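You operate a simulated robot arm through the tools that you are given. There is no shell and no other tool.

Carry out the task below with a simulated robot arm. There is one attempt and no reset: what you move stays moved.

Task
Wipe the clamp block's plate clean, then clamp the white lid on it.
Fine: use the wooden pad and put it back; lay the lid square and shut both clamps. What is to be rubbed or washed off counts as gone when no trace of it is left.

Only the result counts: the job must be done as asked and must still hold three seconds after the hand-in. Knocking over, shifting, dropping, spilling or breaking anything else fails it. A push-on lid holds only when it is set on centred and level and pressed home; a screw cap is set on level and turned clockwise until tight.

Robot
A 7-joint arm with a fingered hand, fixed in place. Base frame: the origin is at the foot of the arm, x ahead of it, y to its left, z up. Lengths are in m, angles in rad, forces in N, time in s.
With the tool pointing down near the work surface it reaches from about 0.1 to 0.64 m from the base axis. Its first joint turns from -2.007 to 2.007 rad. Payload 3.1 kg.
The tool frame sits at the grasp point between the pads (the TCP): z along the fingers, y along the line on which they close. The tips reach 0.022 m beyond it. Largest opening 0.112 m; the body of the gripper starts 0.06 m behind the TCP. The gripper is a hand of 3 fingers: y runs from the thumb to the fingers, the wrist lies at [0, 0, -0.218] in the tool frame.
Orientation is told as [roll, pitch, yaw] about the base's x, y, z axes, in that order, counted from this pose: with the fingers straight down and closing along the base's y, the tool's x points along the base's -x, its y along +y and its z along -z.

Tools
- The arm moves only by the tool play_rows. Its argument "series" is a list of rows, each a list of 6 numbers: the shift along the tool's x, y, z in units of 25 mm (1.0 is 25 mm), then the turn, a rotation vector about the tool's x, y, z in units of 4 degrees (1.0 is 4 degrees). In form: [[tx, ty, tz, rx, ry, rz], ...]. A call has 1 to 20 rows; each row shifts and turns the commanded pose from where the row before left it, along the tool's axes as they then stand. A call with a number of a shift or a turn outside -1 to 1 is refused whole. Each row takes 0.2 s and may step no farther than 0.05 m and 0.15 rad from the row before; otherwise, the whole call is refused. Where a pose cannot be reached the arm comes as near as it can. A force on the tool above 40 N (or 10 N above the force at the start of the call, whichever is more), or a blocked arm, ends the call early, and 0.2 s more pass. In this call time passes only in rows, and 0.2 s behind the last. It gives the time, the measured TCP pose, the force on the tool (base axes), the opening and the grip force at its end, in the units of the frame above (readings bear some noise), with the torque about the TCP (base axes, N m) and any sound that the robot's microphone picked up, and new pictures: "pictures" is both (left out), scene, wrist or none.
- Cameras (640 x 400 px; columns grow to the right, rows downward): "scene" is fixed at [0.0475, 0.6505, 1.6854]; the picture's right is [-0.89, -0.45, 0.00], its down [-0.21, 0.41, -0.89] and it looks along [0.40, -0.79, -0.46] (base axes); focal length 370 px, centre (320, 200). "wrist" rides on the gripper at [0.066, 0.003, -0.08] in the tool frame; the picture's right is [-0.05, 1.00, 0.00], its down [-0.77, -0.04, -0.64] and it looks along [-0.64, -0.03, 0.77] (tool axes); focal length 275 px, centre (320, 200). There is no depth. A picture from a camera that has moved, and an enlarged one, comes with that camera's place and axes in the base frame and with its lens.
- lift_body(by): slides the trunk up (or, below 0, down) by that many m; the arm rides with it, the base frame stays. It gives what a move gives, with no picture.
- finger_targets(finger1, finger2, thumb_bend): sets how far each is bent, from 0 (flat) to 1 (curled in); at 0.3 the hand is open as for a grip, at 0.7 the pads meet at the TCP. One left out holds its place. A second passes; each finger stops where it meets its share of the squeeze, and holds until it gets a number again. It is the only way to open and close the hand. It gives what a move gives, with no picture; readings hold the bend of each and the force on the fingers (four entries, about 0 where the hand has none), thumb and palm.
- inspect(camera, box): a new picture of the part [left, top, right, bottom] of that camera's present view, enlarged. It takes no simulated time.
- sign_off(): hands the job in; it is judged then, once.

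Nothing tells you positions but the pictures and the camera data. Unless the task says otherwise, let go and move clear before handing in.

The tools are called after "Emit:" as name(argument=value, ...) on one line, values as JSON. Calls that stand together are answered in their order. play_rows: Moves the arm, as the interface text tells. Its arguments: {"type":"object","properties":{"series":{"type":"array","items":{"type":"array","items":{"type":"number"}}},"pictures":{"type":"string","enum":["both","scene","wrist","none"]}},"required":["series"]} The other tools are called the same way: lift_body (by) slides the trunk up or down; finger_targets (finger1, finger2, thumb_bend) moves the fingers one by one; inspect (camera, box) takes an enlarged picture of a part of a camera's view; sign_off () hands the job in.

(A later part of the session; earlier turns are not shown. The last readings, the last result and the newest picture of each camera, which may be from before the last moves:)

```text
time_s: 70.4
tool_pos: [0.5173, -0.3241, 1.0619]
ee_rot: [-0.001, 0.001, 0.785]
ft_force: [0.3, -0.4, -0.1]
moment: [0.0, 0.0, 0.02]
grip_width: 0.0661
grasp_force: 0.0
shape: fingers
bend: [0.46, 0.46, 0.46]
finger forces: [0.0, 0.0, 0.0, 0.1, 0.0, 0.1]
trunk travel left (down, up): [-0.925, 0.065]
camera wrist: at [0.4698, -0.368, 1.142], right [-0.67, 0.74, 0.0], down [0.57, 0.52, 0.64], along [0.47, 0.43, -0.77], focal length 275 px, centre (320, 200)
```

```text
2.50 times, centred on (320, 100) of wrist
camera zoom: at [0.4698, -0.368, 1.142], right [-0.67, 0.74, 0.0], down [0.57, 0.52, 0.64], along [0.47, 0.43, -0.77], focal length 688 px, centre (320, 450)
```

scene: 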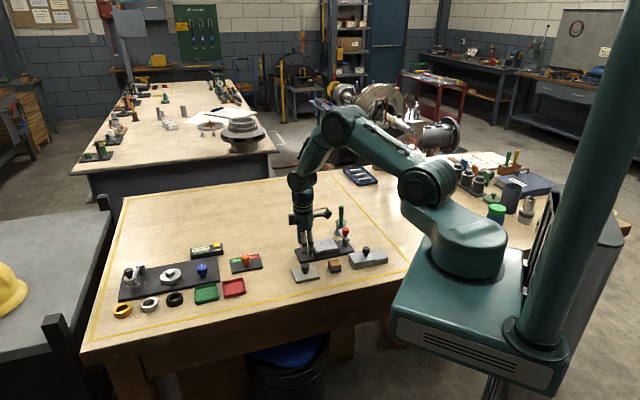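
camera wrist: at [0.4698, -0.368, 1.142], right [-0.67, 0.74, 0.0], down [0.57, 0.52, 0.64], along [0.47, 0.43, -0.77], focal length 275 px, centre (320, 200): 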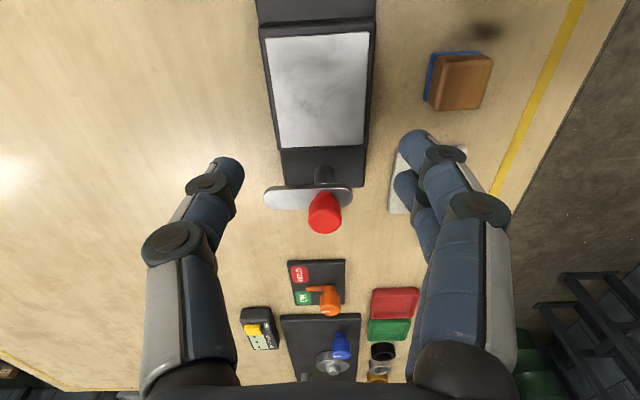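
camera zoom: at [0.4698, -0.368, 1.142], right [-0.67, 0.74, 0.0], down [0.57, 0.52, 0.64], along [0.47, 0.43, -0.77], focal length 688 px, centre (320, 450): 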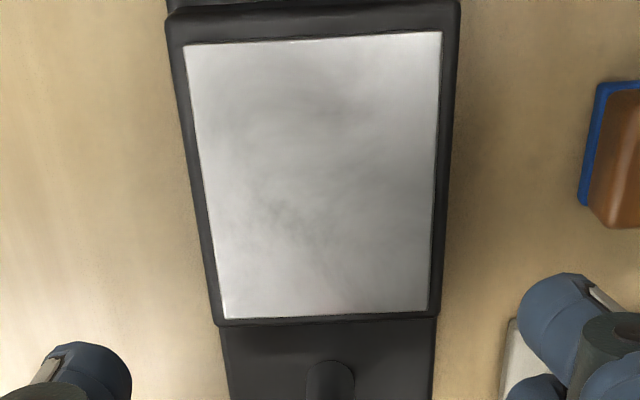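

Emit:
play_rows(series=[[0, 0, 0, 0, 0, 0], [0, 0, 0, 0, 0, 0], [0, 0, 0, 0, 0, 0], [0, 0, 0, 0, 0, 0], [0, 0, 0, 0, 0, 0], [0, 0, 0, 0, 0, 0], [0, 0, 0, 0, 0, 0], [0, 0, 0, 0, 0, 0], [0, 0, 0, 0, 0, 0], [0, 0, 0, 0, 0, 0]], pictures="wrist")

Emit:
inspect(camera="wrist", box=[220, 20, 420, 180])

```text
time_s: 72.6
tool_pos: [0.5182, -0.3229, 1.0622]
ee_rot: [0.0, 0.0, 0.783]
ft_force: [-0.7, -1.2, 0.5]
moment: [0.02, 0.03, 0.03]
grip_width: 0.0661
grasp_force: 0.1
shape: fingers
bend: [0.46, 0.46, 0.46]
finger forces: [0.1, 0.0, 0.0, 0.0, 0.0, 0.0]
trunk travel left (down, up): [-0.925, 0.065]
camera wrist: at [0.4699, -0.3678, 1.142], right [-0.67, 0.74, 0.0], down [0.57, 0.52, 0.64], along [0.47, 0.43, -0.77], focal length 275 px, centre (320, 200)
```

wrist: 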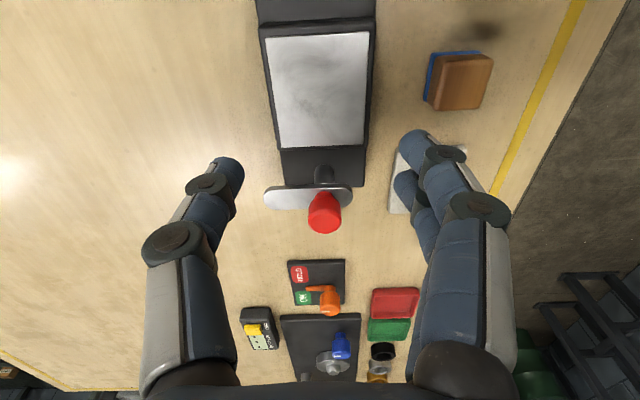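

```text
2.50 times, centred on (320, 100) of wrist
camera zoom: at [0.4699, -0.3678, 1.142], right [-0.67, 0.74, 0.0], down [0.57, 0.52, 0.64], along [0.47, 0.43, -0.77], focal length 688 px, centre (320, 450)
```

zoom: 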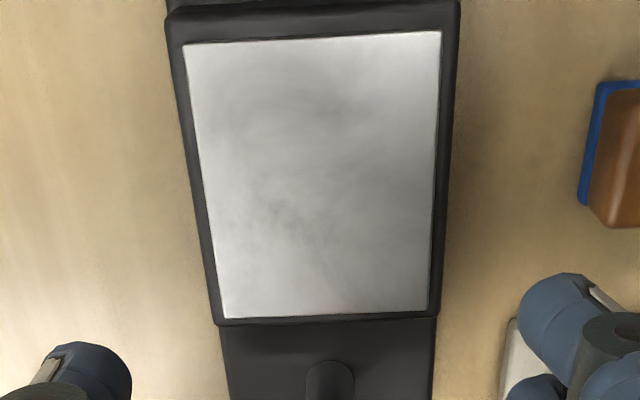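

The arm has settled. The plate centre is at about (0.5214, -0.3206) and the lid centre at about (0.5210, -0.1791), with yaw matching within about 0.3°. I'll go back to the lid and come down around its knob.

Emit:
play_rows(series=[[-0.67, 0.655, 0, 0, 0, 0], [-0.67, 0.655, 0, 0, 0, 0], [-0.67, 0.655, 0, 0, 0, 0], [-0.67, 0.655, 0.2, 0, 0, 0], [-0.67, 0.655, 0.4, 0, 0, 0], [-0.674, 0.653, 0.4, 0, 0, 0], [0, 0, 0.7, 0, 0, 0], [0, 0, 0.7, 0, 0, 0], [0, 0, 0.6, 0, 0, 0], [0, 0, 0, 0, 0, 0], [0, 0, 0, 0, 0, 0], [0, 0, 0, 0, 0, 0], [0, 0, 0, 0, 0, 0]], pictures="wrist")

Emit:
inspect(camera="wrist", box=[220, 40, 420, 200])

Emit:
inspect(camera="scene", box=[275, 230, 345, 290])

```text
time_s: 75.4
tool_pos: [0.5224, -0.1788, 0.9849]
ee_rot: [-0.001, 0.0, 0.783]
ft_force: [0.0, -0.4, 0.3]
moment: [-0.03, -0.03, 0.01]
grip_width: 0.0662
grasp_force: 0.1
shape: fingers
bend: [0.46, 0.46, 0.46]
finger forces: [0.0, 0.1, 0.1, 0.0, 0.1, 0.0]
trunk travel left (down, up): [-0.925, 0.065]
camera wrist: at [0.4742, -0.2245, 1.0659], right [-0.67, 0.74, 0.0], down [0.57, 0.52, 0.64], along [0.47, 0.43, -0.77], focal length 275 px, centre (320, 200)
```

wrist: 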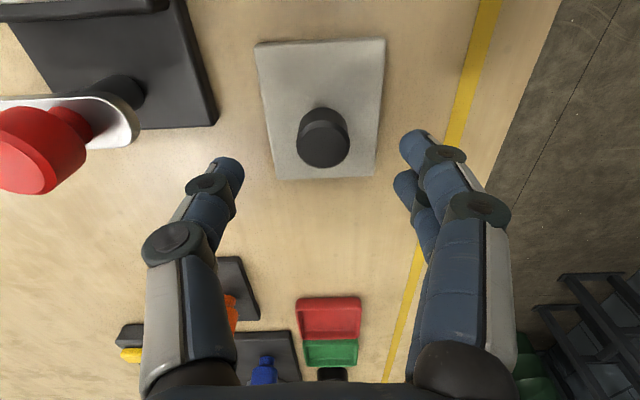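

```text
2.50 times, centred on (320, 120) of wrist
camera zoom: at [0.4742, -0.2245, 1.0659], right [-0.67, 0.74, 0.0], down [0.57, 0.52, 0.64], along [0.47, 0.43, -0.77], focal length 688 px, centre (320, 400)
```

zoom: 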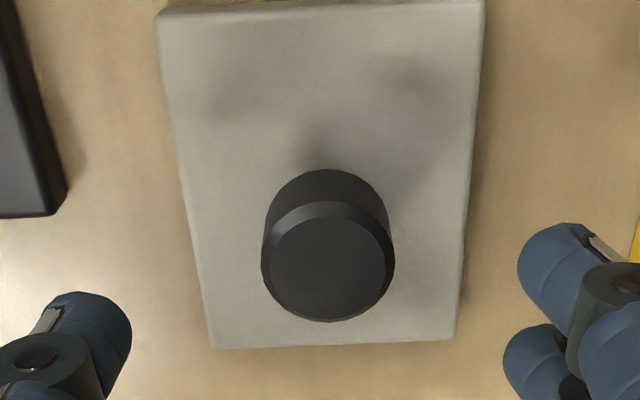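

```text
6.67 times, centred on (310, 260) of scene
camera zoom: at [0.0475, 0.6505, 1.6854], right [-0.89, -0.45, 0.0], down [-0.21, 0.41, -0.89], along [0.4, -0.79, -0.46], focal length 2464 px, centre (387, -200)
```

zoom: 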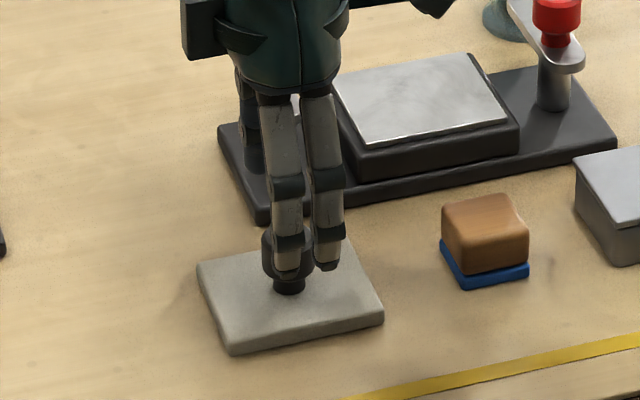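

Emit:
play_rows(series=[[0.04, 0.07, 0.5, 0, 0, 0], [0, 0, 0.5, 0, 0, 0], [0, 0, 0.44, 0, 0, 0], [0, 0, 0, 0, 0, 0], [0, 0, 0, 0, 0, 0]], pictures="wrist")

Emit:
inspect(camera="wrist", box=[200, 60, 440, 250])

Emit:
inspect(camera="scene", box=[285, 240, 335, 285])

```text
time_s: 76.6
tool_pos: [0.5195, -0.1788, 0.9494]
ee_rot: [0.0, 0.0, 0.784]
ft_force: [-0.1, -0.4, 0.1]
moment: [0.02, 0.0, -0.02]
grip_width: 0.0661
grasp_force: 0.1
shape: fingers
bend: [0.46, 0.46, 0.46]
finger forces: [0.0, 0.1, 0.0, 0.1, 0.0, 0.1]
trunk travel left (down, up): [-0.925, 0.065]
camera wrist: at [0.4707, -0.2239, 1.0297], right [-0.67, 0.74, 0.0], down [0.57, 0.52, 0.64], along [0.47, 0.43, -0.77], focal length 275 px, centre (320, 200)
```

wrist: 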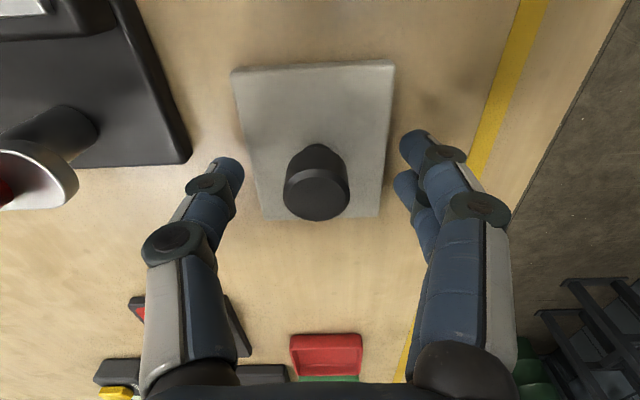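

```text
2.11 times, centred on (320, 155) of wrist
camera zoom: at [0.4707, -0.2239, 1.0297], right [-0.67, 0.74, 0.0], down [0.57, 0.52, 0.64], along [0.47, 0.43, -0.77], focal length 580 px, centre (320, 295)
```

zoom: 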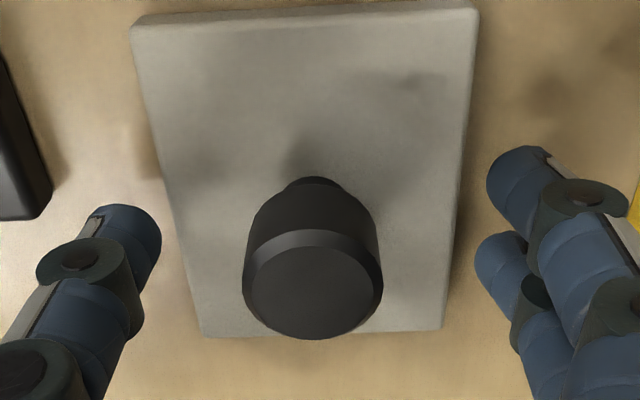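

```text
8.89 times, centred on (310, 262) of scene
camera zoom: at [0.0475, 0.6505, 1.6854], right [-0.89, -0.45, 0.0], down [-0.21, 0.41, -0.89], along [0.4, -0.79, -0.46], focal length 3285 px, centre (409, -356)
```

zoom: 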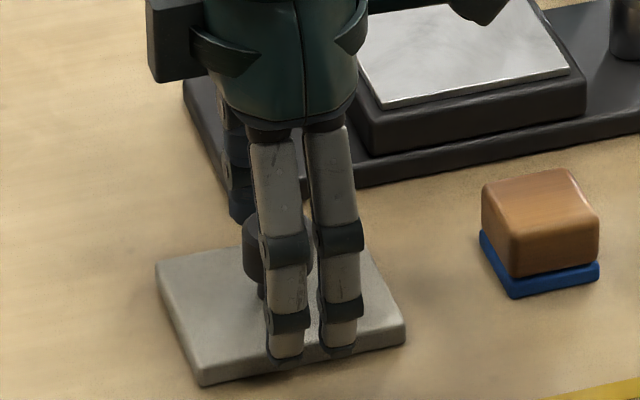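

Emit:
finger_targets(finger1=0.75, finger2=0.75, thumb_bend=0.75)

Emit:
inspect(camera="wrist", box=[200, 60, 440, 250])

Emit:
inspect(camera="scene", box=[285, 240, 335, 285])

```text
time_s: 77.6
tool_pos: [0.519, -0.179, 0.9499]
ee_rot: [0.0, -0.001, 0.784]
ft_force: [-0.2, -0.3, -1.6]
moment: [0.06, 0.0, -0.04]
grip_width: 0.0126
grasp_force: 13.8
shape: fingers
bend: [0.72, 0.72, 0.68]
finger forces: [7.2, 8.2, 0.1, 0.0, 11.8, 0.1]
trunk travel left (down, up): [-0.925, 0.065]
```

```text
2.11 times, centred on (320, 155) of wrist
camera zoom: at [0.4708, -0.224, 1.0297], right [-0.67, 0.74, 0.0], down [0.57, 0.52, 0.64], along [0.47, 0.43, -0.77], focal length 580 px, centre (320, 295)
```

zoom: 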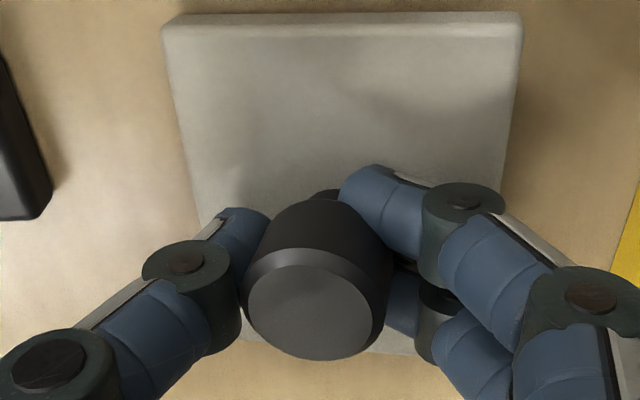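

```text
8.89 times, centred on (310, 262) of scene
camera zoom: at [0.0475, 0.6505, 1.6854], right [-0.89, -0.45, 0.0], down [-0.21, 0.41, -0.89], along [0.4, -0.79, -0.46], focal length 3285 px, centre (409, -356)
```

zoom: 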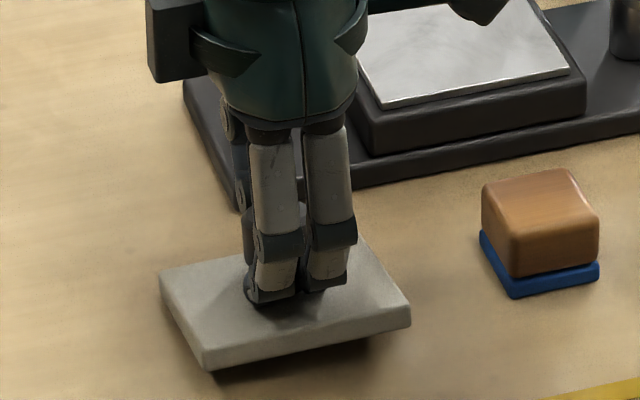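

The fingertips slipped under the knob's head onto the neck and lifted the lid a little, tilting it. I'll lower it gently to the table, open, and regrip higher on the head.

Emit:
play_rows(series=[[0, 0, 0.08, 0, 0, 0], [0, 0, 0, 0, 0, 0]], pictures="wrist")

Emit:
inspect(camera="scene", box=[285, 240, 335, 285])

```text
time_s: 78.2
tool_pos: [0.519, -0.1783, 0.9481]
ee_rot: [0.0, -0.001, 0.784]
ft_force: [-1.2, -0.5, 1.8]
moment: [-0.05, -0.02, -0.03]
grip_width: 0.0122
grasp_force: 13.9
shape: fingers
bend: [0.72, 0.72, 0.68]
finger forces: [8.2, 9.6, 0.1, 0.0, 11.0, 0.1]
trunk travel left (down, up): [-0.925, 0.065]
camera wrist: at [0.4707, -0.223, 1.028], right [-0.67, 0.74, 0.0], down [0.57, 0.52, 0.64], along [0.47, 0.43, -0.77], focal length 275 px, centre (320, 200)
```

wrist: 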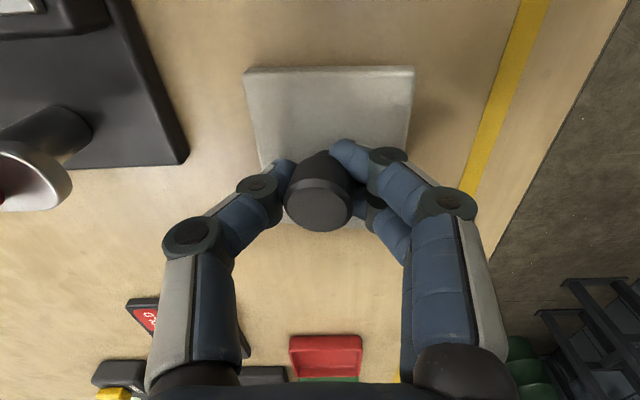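

```text
8.89 times, centred on (310, 262) of scene
camera zoom: at [0.0475, 0.6505, 1.6854], right [-0.89, -0.45, 0.0], down [-0.21, 0.41, -0.89], along [0.4, -0.79, -0.46], focal length 3285 px, centre (409, -356)
```

zoom: 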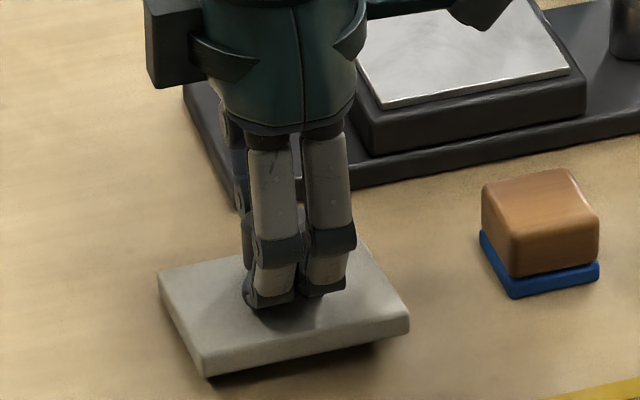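

Emit:
play_rows(series=[[0, 0, 0.06, 0, 0, 0], [0, 0, 0, 0, 0, 0]], pictures="none")

Emit:
inspect(camera="scene", box=[285, 240, 335, 285])

```text
time_s: 78.8
tool_pos: [0.5191, -0.1771, 0.9465]
ee_rot: [-0.001, 0.001, 0.785]
ft_force: [-2.9, -0.5, 1.1]
moment: [-0.09, -0.06, -0.03]
grip_width: 0.0117
grasp_force: 15.9
shape: fingers
bend: [0.72, 0.72, 0.68]
finger forces: [9.9, 11.1, 0.0, 0.0, 10.5, 0.0]
trunk travel left (down, up): [-0.925, 0.065]
```

```text
8.89 times, centred on (310, 262) of scene
camera zoom: at [0.0475, 0.6505, 1.6854], right [-0.89, -0.45, 0.0], down [-0.21, 0.41, -0.89], along [0.4, -0.79, -0.46], focal length 3285 px, centre (409, -356)
```

zoom: 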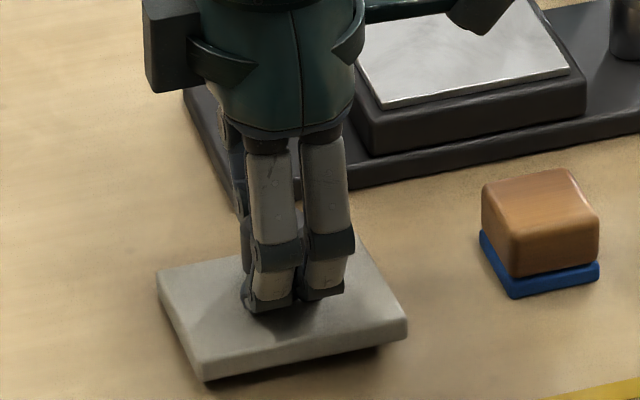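

Emit:
play_rows(series=[[0, 0, 0.05, 0, 0, 0], [0, 0, 0, 0, 0, 0]], pictures="none")

Emit:
finger_targets(finger1=0.62, finger2=0.62, thumb_bend=0.6)

Emit:
finger_targets(finger1=0.46, finger2=0.46, thumb_bend=0.46)

Emit:
play_rows(series=[[0, 0, -0.4, 0, 0, 0], [0, 0, -0.5, 0, 0, 0], [0, 0, -0.6, 0, 0, 0], [0, 0, 0, 0, 0, 0], [0, 0, 0, 0, 0, 0]], pictures="wrist")

Emit:
inspect(camera="wrist", box=[220, 40, 420, 200])

Emit:
inspect(camera="scene", box=[285, 240, 335, 285])

```text
time_s: 79.4
tool_pos: [0.519, -0.1775, 0.9463]
ee_rot: [0.0, -0.001, 0.784]
ft_force: [-1.4, -0.6, 1.9]
moment: [-0.03, -0.05, -0.01]
grip_width: 0.0116
grasp_force: 17.0
shape: fingers
bend: [0.72, 0.72, 0.68]
finger forces: [11.0, 12.7, 0.1, 0.0, 10.3, 0.1]
trunk travel left (down, up): [-0.925, 0.065]
```

```text
time_s: 80.4
tool_pos: [0.5194, -0.1771, 0.9453]
ee_rot: [-0.002, 0.0, 0.783]
ft_force: [0.1, 0.1, 7.3]
moment: [-0.01, -0.07, 0.02]
grip_width: 0.0204
grasp_force: 4.8
shape: fingers
bend: [0.63, 0.63, 0.62]
finger forces: [1.4, 1.1, 0.0, 0.0, 5.9, 0.0]
trunk travel left (down, up): [-0.925, 0.065]
```

```text
time_s: 81.4
tool_pos: [0.5183, -0.1776, 0.9462]
ee_rot: [-0.002, -0.003, 0.784]
ft_force: [3.1, -1.0, 22.4]
moment: [0.32, 0.59, -0.04]
grip_width: 0.0571
grasp_force: 12.3
shape: fingers
bend: [0.57, 0.46, 0.46]
finger forces: [23.2, 0.0, 0.0, 0.0, 0.0, 0.0]
trunk travel left (down, up): [-0.925, 0.065]
```

```text
time_s: 82.6
tool_pos: [0.5192, -0.1781, 0.9828]
ee_rot: [0.0, -0.002, 0.785]
ft_force: [0.4, -1.0, -0.4]
moment: [0.0, -0.02, -0.03]
grip_width: 0.0658
grasp_force: 0.0
shape: fingers
bend: [0.46, 0.46, 0.46]
finger forces: [0.0, 0.0, 0.1, 0.0, 0.1, 0.0]
trunk travel left (down, up): [-0.925, 0.065]
camera wrist: at [0.471, -0.2225, 1.0634], right [-0.67, 0.74, 0.0], down [0.57, 0.52, 0.64], along [0.47, 0.43, -0.77], focal length 275 px, centre (320, 200)
```

wrist: 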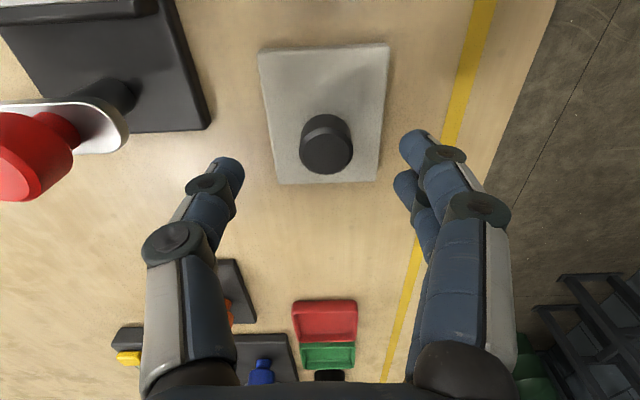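

```text
2.50 times, centred on (320, 120) of wrist
camera zoom: at [0.471, -0.2225, 1.0634], right [-0.67, 0.74, 0.0], down [0.57, 0.52, 0.64], along [0.47, 0.43, -0.77], focal length 688 px, centre (320, 400)
```

zoom: 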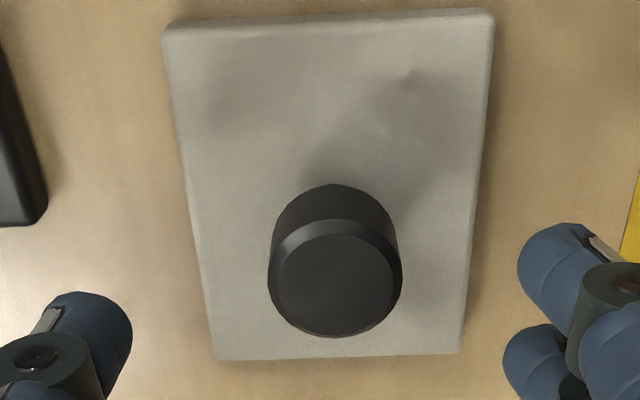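

```text
8.89 times, centred on (310, 262) of scene
camera zoom: at [0.0475, 0.6505, 1.6854], right [-0.89, -0.45, 0.0], down [-0.21, 0.41, -0.89], along [0.4, -0.79, -0.46], focal length 3285 px, centre (409, -356)
```

zoom: 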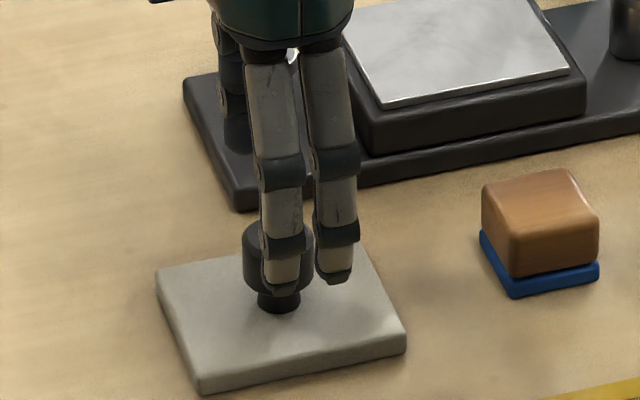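

The lid is flat on the table, still square. I'll re-centre and grip about 9 mm higher, on the knob's head.

Emit:
play_rows(series=[[-0.06, 0.11, 0.5, 0, 0, 0], [0, 0, 0.48, 0, 0, 0], [0, 0, 0, 0, 0, 0], [0, 0, 0, 0, 0, 0], [0, 0, 0, 0, 0, 0]], pictures="wrist")

Emit:
inspect(camera="wrist", box=[200, 60, 440, 250])

Emit:
inspect(camera="scene", box=[285, 240, 335, 285])

```text
time_s: 83.8
tool_pos: [0.5179, -0.173, 0.9591]
ee_rot: [0.002, 0.0, 0.782]
ft_force: [0.0, 0.1, -0.2]
moment: [-0.02, 0.0, 0.04]
grip_width: 0.0658
grasp_force: 0.1
shape: fingers
bend: [0.46, 0.46, 0.46]
finger forces: [0.1, 0.1, 0.1, 0.0, 0.1, 0.0]
trunk travel left (down, up): [-0.925, 0.065]
camera wrist: at [0.4702, -0.2183, 1.0389], right [-0.67, 0.74, 0.0], down [0.57, 0.52, 0.64], along [0.47, 0.43, -0.77], focal length 275 px, centre (320, 200)
```

wrist: 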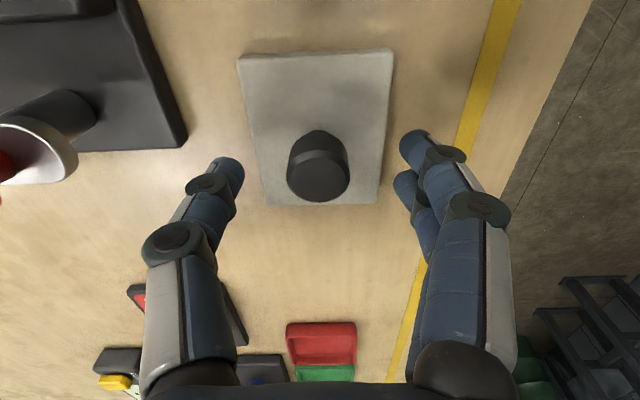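

```text
2.11 times, centred on (320, 155) of wrist
camera zoom: at [0.4702, -0.2183, 1.0389], right [-0.67, 0.74, 0.0], down [0.57, 0.52, 0.64], along [0.47, 0.43, -0.77], focal length 580 px, centre (320, 295)
```

zoom: 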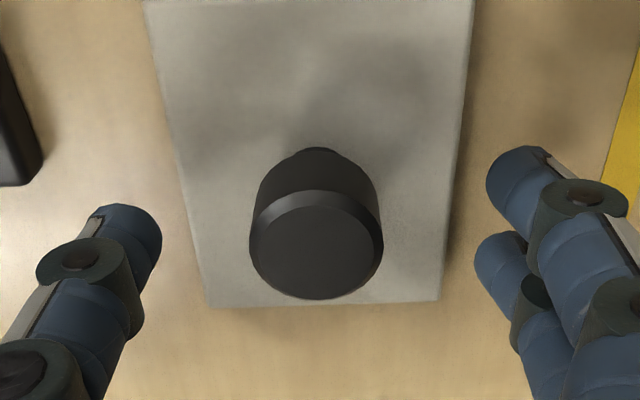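

```text
8.89 times, centred on (310, 262) of scene
camera zoom: at [0.0475, 0.6505, 1.6854], right [-0.89, -0.45, 0.0], down [-0.21, 0.41, -0.89], along [0.4, -0.79, -0.46], focal length 3285 px, centre (409, -356)
```

zoom: 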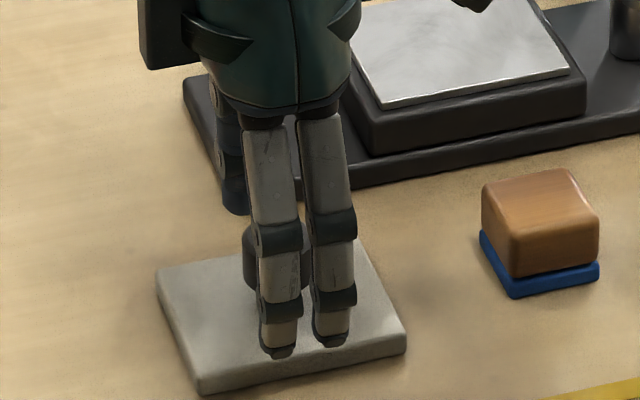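

Emit:
finger_targets(finger1=0.75, finger2=0.75, thumb_bend=0.75)

Emit:
inspect(camera="wrist", box=[200, 60, 440, 250])

Emit:
inspect(camera="scene", box=[285, 240, 335, 285])

```text
time_s: 84.8
tool_pos: [0.5189, -0.1745, 0.9584]
ee_rot: [0.0, 0.001, 0.783]
ft_force: [-0.3, -0.3, 0.3]
moment: [-0.04, 0.0, 0.04]
grip_width: 0.0191
grasp_force: 14.6
shape: fingers
bend: [0.7, 0.71, 0.66]
finger forces: [8.8, 6.3, 0.0, 0.0, 14.5, 0.0]
trunk travel left (down, up): [-0.925, 0.065]
```

```text
2.11 times, centred on (320, 155) of wrist
camera zoom: at [0.4703, -0.2183, 1.0388], right [-0.67, 0.74, 0.0], down [0.57, 0.52, 0.64], along [0.47, 0.43, -0.77], focal length 580 px, centre (320, 295)
```

zoom: 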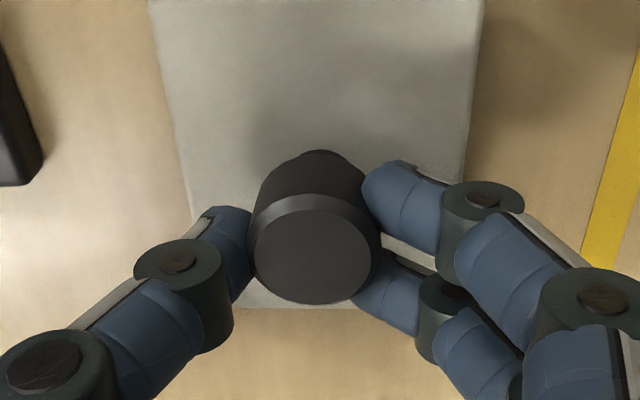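

```text
8.89 times, centred on (310, 262) of scene
camera zoom: at [0.0475, 0.6505, 1.6854], right [-0.89, -0.45, 0.0], down [-0.21, 0.41, -0.89], along [0.4, -0.79, -0.46], focal length 3285 px, centre (409, -356)
```

zoom: 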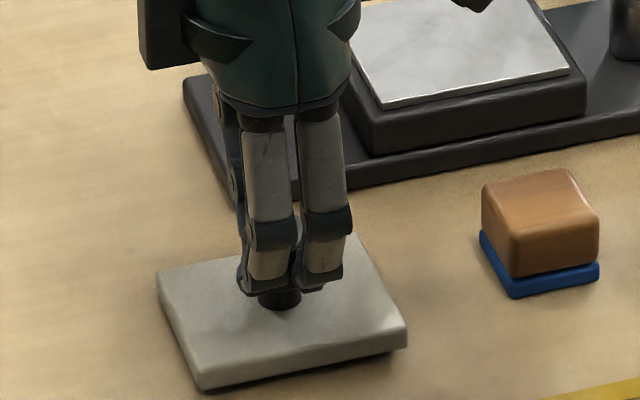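

Emit:
play_rows(series=[[0, 0, -0.2, 0, 0, 0], [0, 0, -0.6, 0, 0, 0], [0, 0, -0.8, 0, 0, 0], [0, 0, -0.8, 0, 0, 0], [0, 0, 0, 0, 0, 0], [0, 0, 0, 0, 0, 0]], pictures="wrist")

Emit:
inspect(camera="wrist", box=[200, 60, 440, 250])

Emit:
inspect(camera="scene", box=[275, 220, 335, 275])

```text
time_s: 86.2
tool_pos: [0.521, -0.1744, 1.0193]
ee_rot: [-0.001, -0.001, 0.783]
ft_force: [1.2, -0.2, -1.8]
moment: [-0.01, 0.02, -0.02]
grip_width: 0.0193
grasp_force: 14.6
shape: fingers
bend: [0.7, 0.71, 0.66]
finger forces: [8.5, 6.4, 0.0, 0.0, 14.4, 0.0]
trunk travel left (down, up): [-0.925, 0.065]
camera wrist: at [0.4735, -0.2199, 1.0994], right [-0.67, 0.74, 0.0], down [0.57, 0.52, 0.64], along [0.47, 0.43, -0.77], focal length 275 px, centre (320, 200)
```

wrist: 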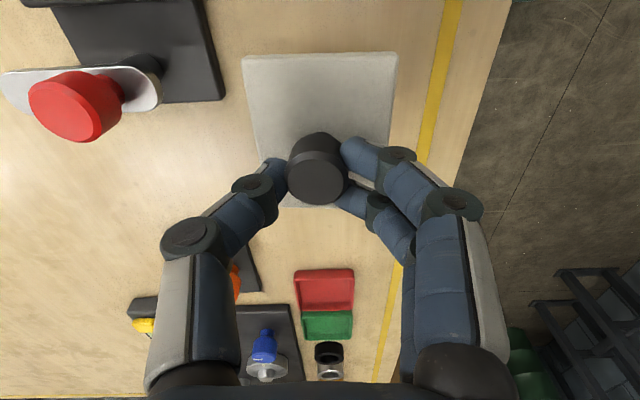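

```text
2.11 times, centred on (320, 155) of wrist
camera zoom: at [0.4735, -0.2199, 1.0994], right [-0.67, 0.74, 0.0], down [0.57, 0.52, 0.64], along [0.47, 0.43, -0.77], focal length 580 px, centre (320, 295)
```

zoom: 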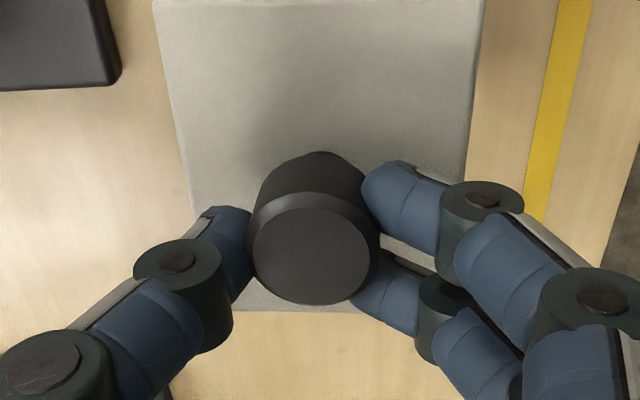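

```text
7.27 times, centred on (305, 248) of scene
camera zoom: at [0.0475, 0.6505, 1.6854], right [-0.89, -0.45, 0.0], down [-0.21, 0.41, -0.89], along [0.4, -0.79, -0.46], focal length 2688 px, centre (429, -146)
```

zoom: 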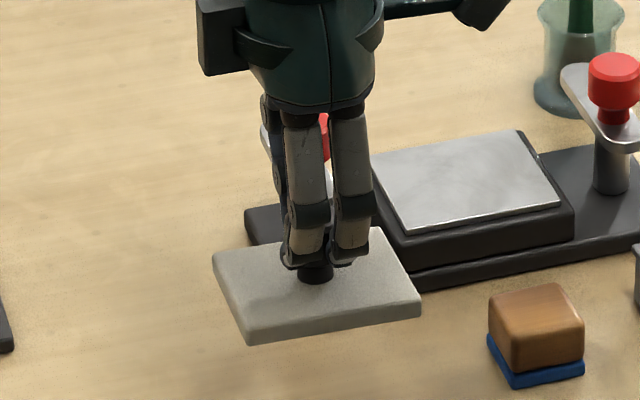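

Emit:
inspect(camera="wrist", box=[225, 40, 415, 140])

Emit:
inspect(camera="wrist", box=[250, 150, 400, 230])

Emit:
inspect(camera="scene", box=[288, 245, 338, 275])

```text
3.37 times, centred on (320, 90) of wrist
camera zoom: at [0.4735, -0.2199, 1.0994], right [-0.67, 0.74, 0.0], down [0.57, 0.52, 0.64], along [0.47, 0.43, -0.77], focal length 927 px, centre (320, 570)
```

zoom: 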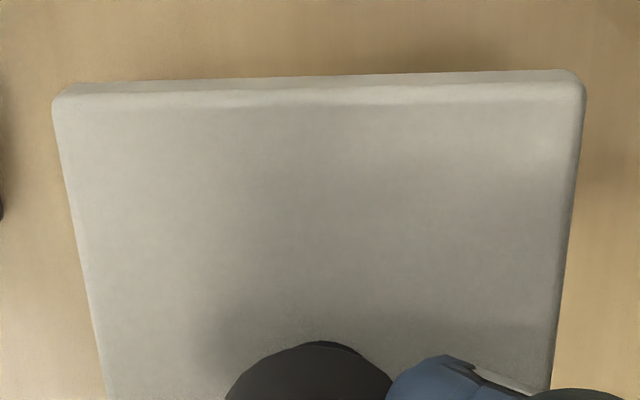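

```text
4.27 times, centred on (325, 190) of wrist
camera zoom: at [0.4735, -0.2199, 1.0994], right [-0.67, 0.74, 0.0], down [0.57, 0.52, 0.64], along [0.47, 0.43, -0.77], focal length 1174 px, centre (299, 243)
```

zoom: 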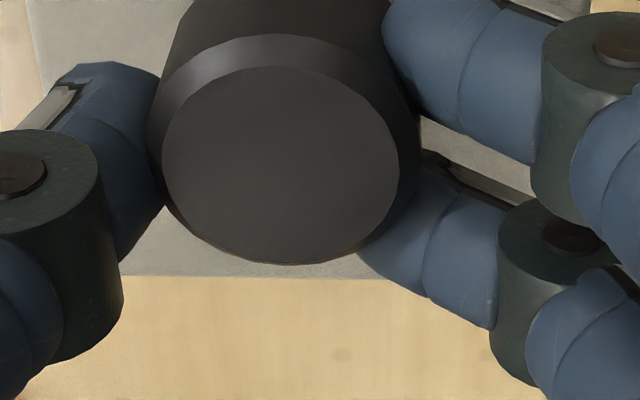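

```text
12.80 times, centred on (313, 260) of scene
camera zoom: at [0.0475, 0.6505, 1.6854], right [-0.89, -0.45, 0.0], down [-0.21, 0.41, -0.89], along [0.4, -0.79, -0.46], focal length 4730 px, centre (410, -568)
```

zoom: 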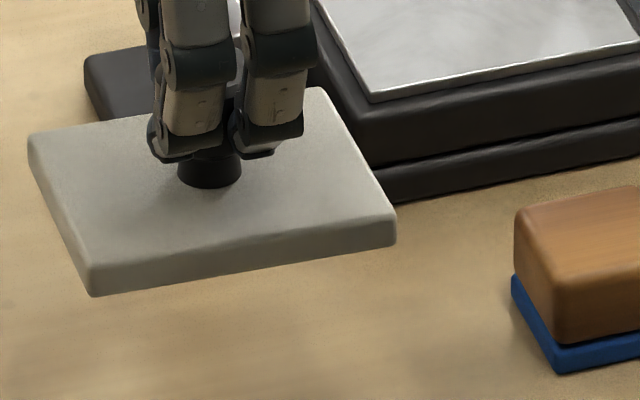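

The lid is held but tilted about 5° in the grip, with the +r side high. I'll tilt the tool to level it and check in both views.

Emit:
play_rows(series=[[0, 0, 0, 0.65, 0.2, 0], [0, 0, 0, 0.65, 0.2, 0], [0, 0, 0, 0, 0, 0], [0, 0, 0, 0, 0, 0], [0, 0, 0, 0, 0, 0]], pictures="wrist")

Emit:
inspect(camera="wrist", box=[220, 40, 420, 220])

Emit:
inspect(camera="scene", box=[288, 245, 338, 275])

```text
time_s: 87.4
tool_pos: [0.5209, -0.1756, 1.0189]
ee_rot: [-0.091, 0.027, 0.782]
ft_force: [0.2, -0.5, -1.5]
moment: [0.01, 0.0, 0.02]
grip_width: 0.0192
grasp_force: 14.6
shape: fingers
bend: [0.7, 0.71, 0.66]
finger forces: [8.8, 6.5, 0.0, 0.0, 14.3, 0.0]
trunk travel left (down, up): [-0.925, 0.065]
camera wrist: at [0.4688, -0.214, 1.0996], right [-0.67, 0.74, -0.09], down [0.54, 0.57, 0.61], along [0.51, 0.36, -0.78], focal length 275 px, centre (320, 200)
```

wrist: 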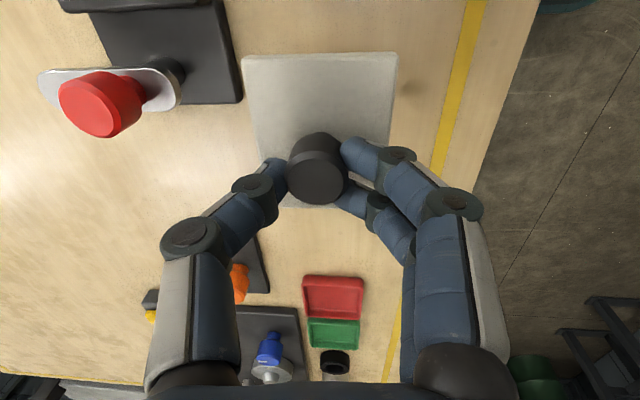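

```text
2.22 times, centred on (320, 130) of wrist
camera zoom: at [0.4688, -0.214, 1.0996], right [-0.67, 0.74, -0.09], down [0.54, 0.57, 0.61], along [0.51, 0.36, -0.78], focal length 612 px, centre (320, 356)
```

zoom: 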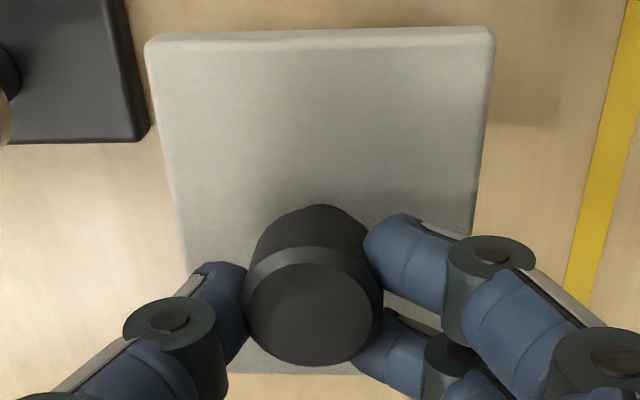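

```text
12.80 times, centred on (313, 260) of scene
camera zoom: at [0.0475, 0.6505, 1.6854], right [-0.89, -0.45, 0.0], down [-0.21, 0.41, -0.89], along [0.4, -0.79, -0.46], focal length 4730 px, centre (410, -568)
```

zoom: 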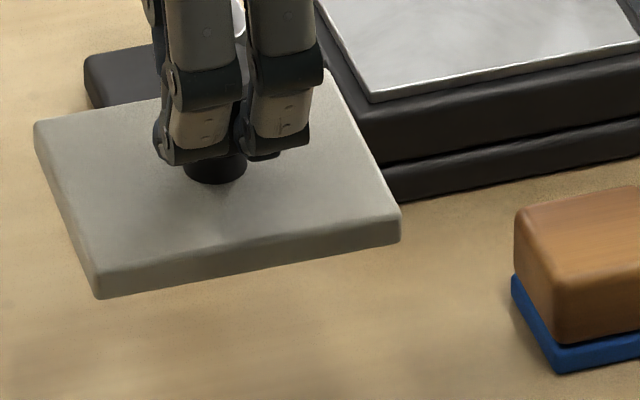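

The lid is now level to about 1°. I'll carry it along the block axis first, then across, so it clears the clamp knobs, and stop above the plate.

Emit:
play_rows(series=[[0.022, -0.073, -0.796, 0, 0, 0], [0.78, 0, 0.022, 0, 0, 0], [0.78, 0, 0.022, 0, 0, 0], [0.78, 0, 0.022, 0, 0, 0], [0.78, 0, 0.022, 0, 0, 0], [0.78, 0, 0.022, 0, 0, 0], [0, -0.7726, 0.071, 0, 0, 0], [0, -0.7726, 0.071, 0, 0, 0], [0, -0.7726, 0.071, 0, 0, 0], [0, -0.7726, 0.071, 0, 0, 0], [0, -0.7726, 0.071, 0, 0, 0], [0, 0, 0, 0, 0, 0], [0, 0, 0, 0, 0, 0], [0, 0, 0, 0, 0, 0], [0, 0, 0, 0, 0, 0]], pictures="wrist")

Emit:
inspect(camera="wrist", box=[220, 40, 420, 220])

Emit:
inspect(camera="scene", box=[290, 215, 360, 265])

```text
time_s: 90.6
tool_pos: [0.5192, -0.3145, 1.0361]
ee_rot: [-0.09, 0.026, 0.783]
ft_force: [-1.0, 0.1, -2.2]
moment: [0.0, -0.02, 0.02]
grip_width: 0.019
grasp_force: 14.6
shape: fingers
bend: [0.71, 0.72, 0.66]
finger forces: [8.9, 6.6, 0.0, 0.1, 14.3, 0.0]
trunk travel left (down, up): [-0.925, 0.065]
camera wrist: at [0.468, -0.352, 1.1174], right [-0.67, 0.74, -0.09], down [0.54, 0.57, 0.61], along [0.51, 0.36, -0.78], focal length 275 px, centre (320, 200)
```

wrist: 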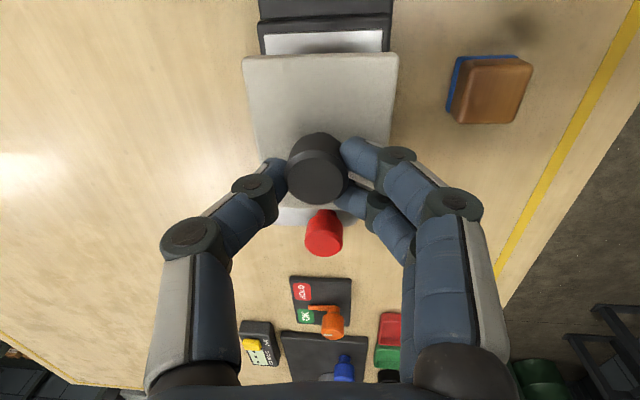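

```text
2.22 times, centred on (320, 130) of wrist
camera zoom: at [0.468, -0.352, 1.1174], right [-0.67, 0.74, -0.09], down [0.54, 0.57, 0.61], along [0.51, 0.36, -0.78], focal length 612 px, centre (320, 356)
```

zoom: 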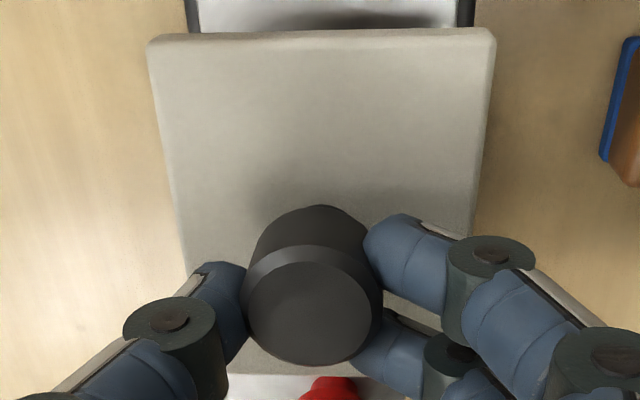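

```text
8.00 times, centred on (325, 240) of scene
camera zoom: at [0.0475, 0.6505, 1.6854], right [-0.89, -0.45, 0.0], down [-0.21, 0.41, -0.89], along [0.4, -0.79, -0.46], focal length 2956 px, centre (280, -120)
```

zoom: 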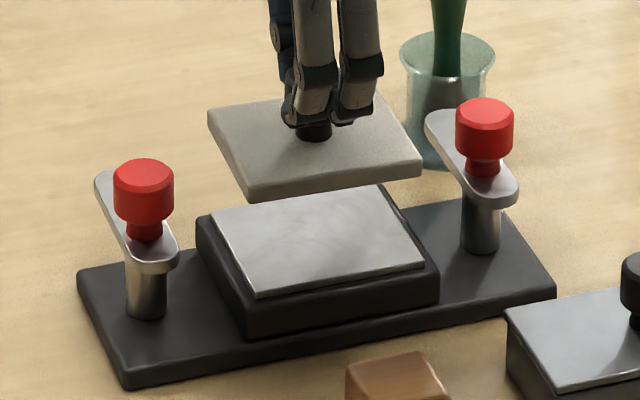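

Emit:
play_rows(series=[[0.02, 0.028, 0.7, 0, 0, 0], [0.02, 0.028, 0.7, 0, 0, 0], [0, 0, 0, 0, 0, 0], [0, 0, 0, 0, 0, 0], [0, 0, 0, 0, 0, 0], [0, 0, 0, 0, 0, 0]], pictures="wrist")

Emit:
inspect(camera="wrist", box=[220, 20, 420, 140])

Emit:
inspect(camera="scene", box=[300, 225, 350, 260])

```text
time_s: 92.0
tool_pos: [0.5177, -0.3159, 1.001]
ee_rot: [-0.092, 0.028, 0.781]
ft_force: [-0.6, -0.7, -2.1]
moment: [0.0, 0.01, -0.01]
grip_width: 0.0191
grasp_force: 14.2
shape: fingers
bend: [0.71, 0.72, 0.66]
finger forces: [8.8, 6.6, 0.0, 0.1, 14.2, 0.0]
trunk travel left (down, up): [-0.925, 0.065]
camera wrist: at [0.4667, -0.3538, 1.0825], right [-0.67, 0.74, -0.09], down [0.54, 0.57, 0.61], along [0.51, 0.36, -0.78], focal length 275 px, centre (320, 200)
```

wrist: 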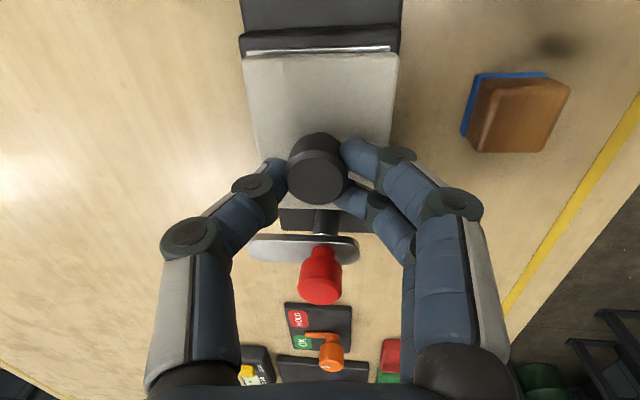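

```text
3.20 times, centred on (320, 80) of wrist
camera zoom: at [0.4667, -0.3538, 1.0825], right [-0.67, 0.74, -0.09], down [0.54, 0.57, 0.61], along [0.51, 0.36, -0.78], focal length 881 px, centre (320, 584)
```

zoom: 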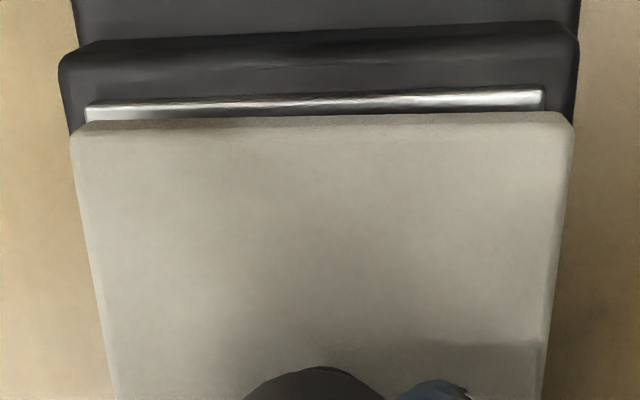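

```text
11.43 times, centred on (325, 242) of scene
camera zoom: at [0.0475, 0.6505, 1.6854], right [-0.89, -0.45, 0.0], down [-0.21, 0.41, -0.89], along [0.4, -0.79, -0.46], focal length 4224 px, centre (263, -286)
```

zoom: 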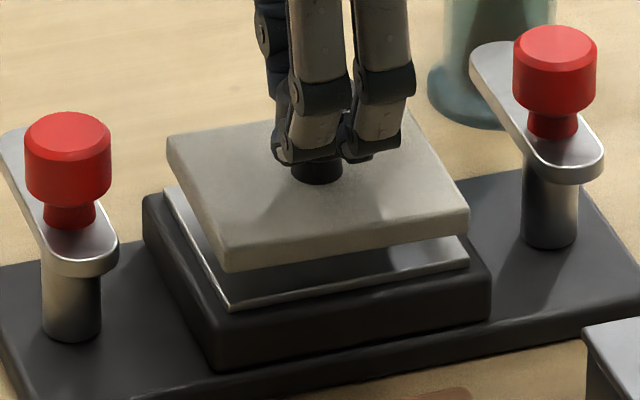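

The lid is about 11 mm above the plate, slightly off: roughly 2.4 mm toward +r, and about 0.8° of yaw. I'll correct that and come down a little further.

Emit:
play_rows(series=[[0.024, -0.072, 0.25, 0, 0, -0.2], [0, 0, 0, 0, 0, 0], [0, 0, 0, 0, 0, 0], [0, 0, 0, 0, 0, 0], [0, 0, 0, 0, 0, 0]], pictures="wrist")

Emit:
inspect(camera="wrist", box=[220, 20, 420, 140])

Emit:
inspect(camera="scene", box=[300, 225, 350, 260])

```text
time_s: 93.2
tool_pos: [0.5204, -0.3178, 0.9951]
ee_rot: [-0.092, 0.028, 0.797]
ft_force: [-0.1, -0.1, -1.4]
moment: [-0.02, 0.02, 0.04]
grip_width: 0.0191
grasp_force: 14.8
shape: fingers
bend: [0.71, 0.72, 0.66]
finger forces: [8.8, 6.5, 0.1, 0.0, 14.2, 0.1]
trunk travel left (down, up): [-0.925, 0.065]
camera wrist: at [0.4681, -0.3575, 1.0765], right [-0.68, 0.73, -0.09], down [0.54, 0.58, 0.61], along [0.5, 0.37, -0.78], focal length 275 px, centre (320, 200)
```

wrist: 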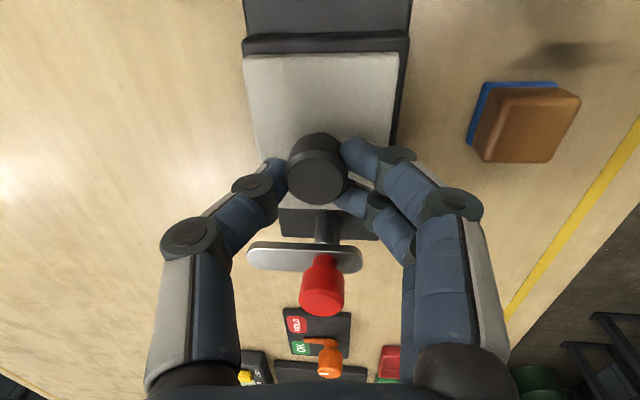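

```text
3.20 times, centred on (320, 80) of wrist
camera zoom: at [0.4681, -0.3575, 1.0765], right [-0.68, 0.73, -0.09], down [0.54, 0.58, 0.61], along [0.5, 0.37, -0.78], focal length 881 px, centre (320, 584)
```

zoom: 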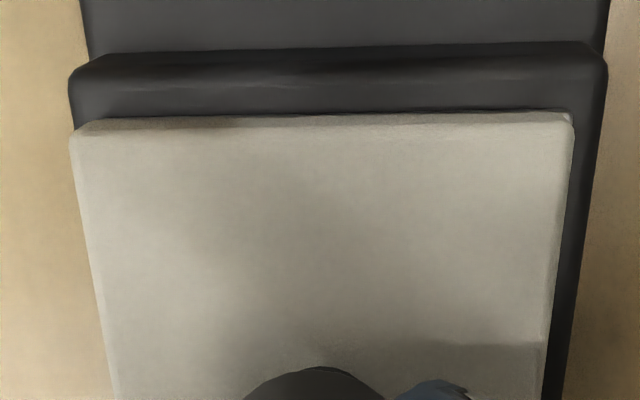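

```text
11.43 times, centred on (325, 242) of scene
camera zoom: at [0.0475, 0.6505, 1.6854], right [-0.89, -0.45, 0.0], down [-0.21, 0.41, -0.89], along [0.4, -0.79, -0.46], focal length 4224 px, centre (263, -286)
```

zoom: 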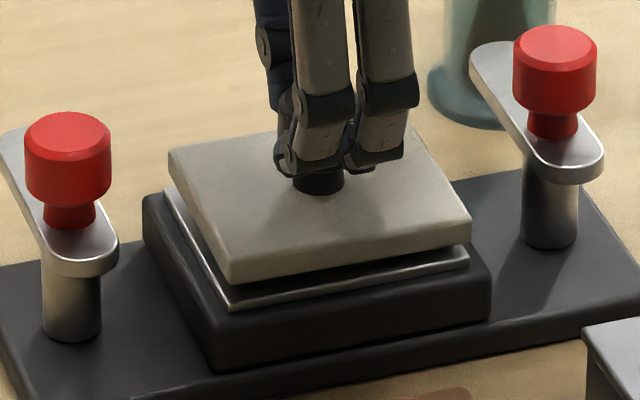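

Emit:
inspect(camera="wrist", box=[235, 20, 315, 70])

Emit:
inspect(camera="wrist", box=[335, 20, 415, 70])

Emit:
inspect(camera="scene", box=[310, 235, 342, 255])

```text
8.00 times, centred on (275, 45) of wrist
camera zoom: at [0.4681, -0.3575, 1.0765], right [-0.68, 0.73, -0.09], down [0.54, 0.58, 0.61], along [0.5, 0.37, -0.78], focal length 2202 px, centre (680, 1440)
```

zoom: 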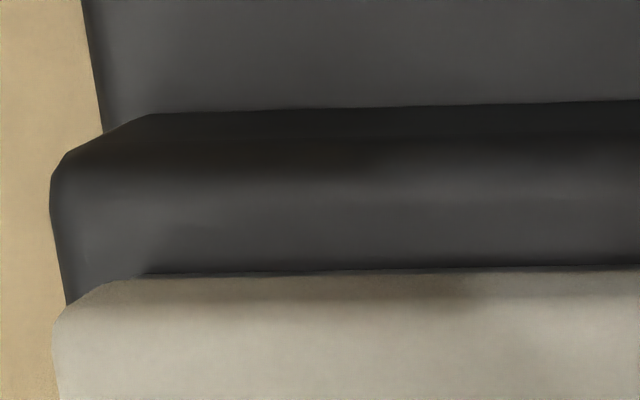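

```text
8.00 times, centred on (375, 45) of wrist
camera zoom: at [0.4681, -0.3575, 1.0765], right [-0.68, 0.73, -0.09], down [0.54, 0.58, 0.61], along [0.5, 0.37, -0.78], focal length 2202 px, centre (-120, 1440)
```

zoom: 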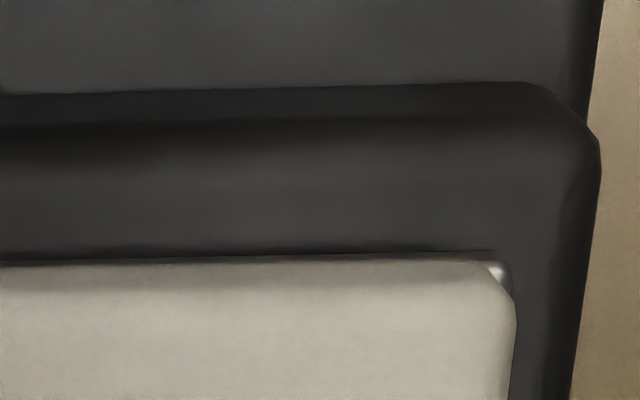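

```text
16.00 times, centred on (326, 245) of scene
camera zoom: at [0.0475, 0.6505, 1.6854], right [-0.89, -0.45, 0.0], down [-0.21, 0.41, -0.89], along [0.4, -0.79, -0.46], focal length 5913 px, centre (224, -520)
```

zoom: 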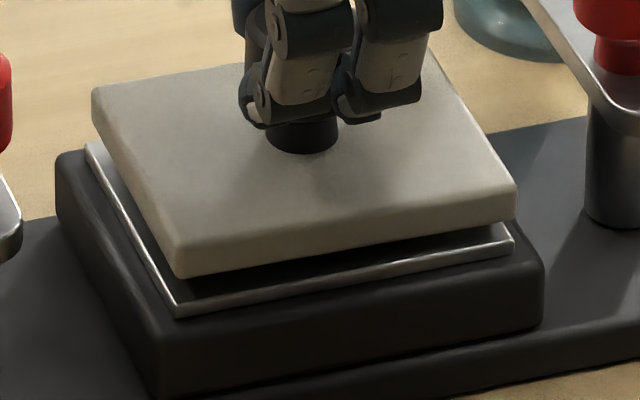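

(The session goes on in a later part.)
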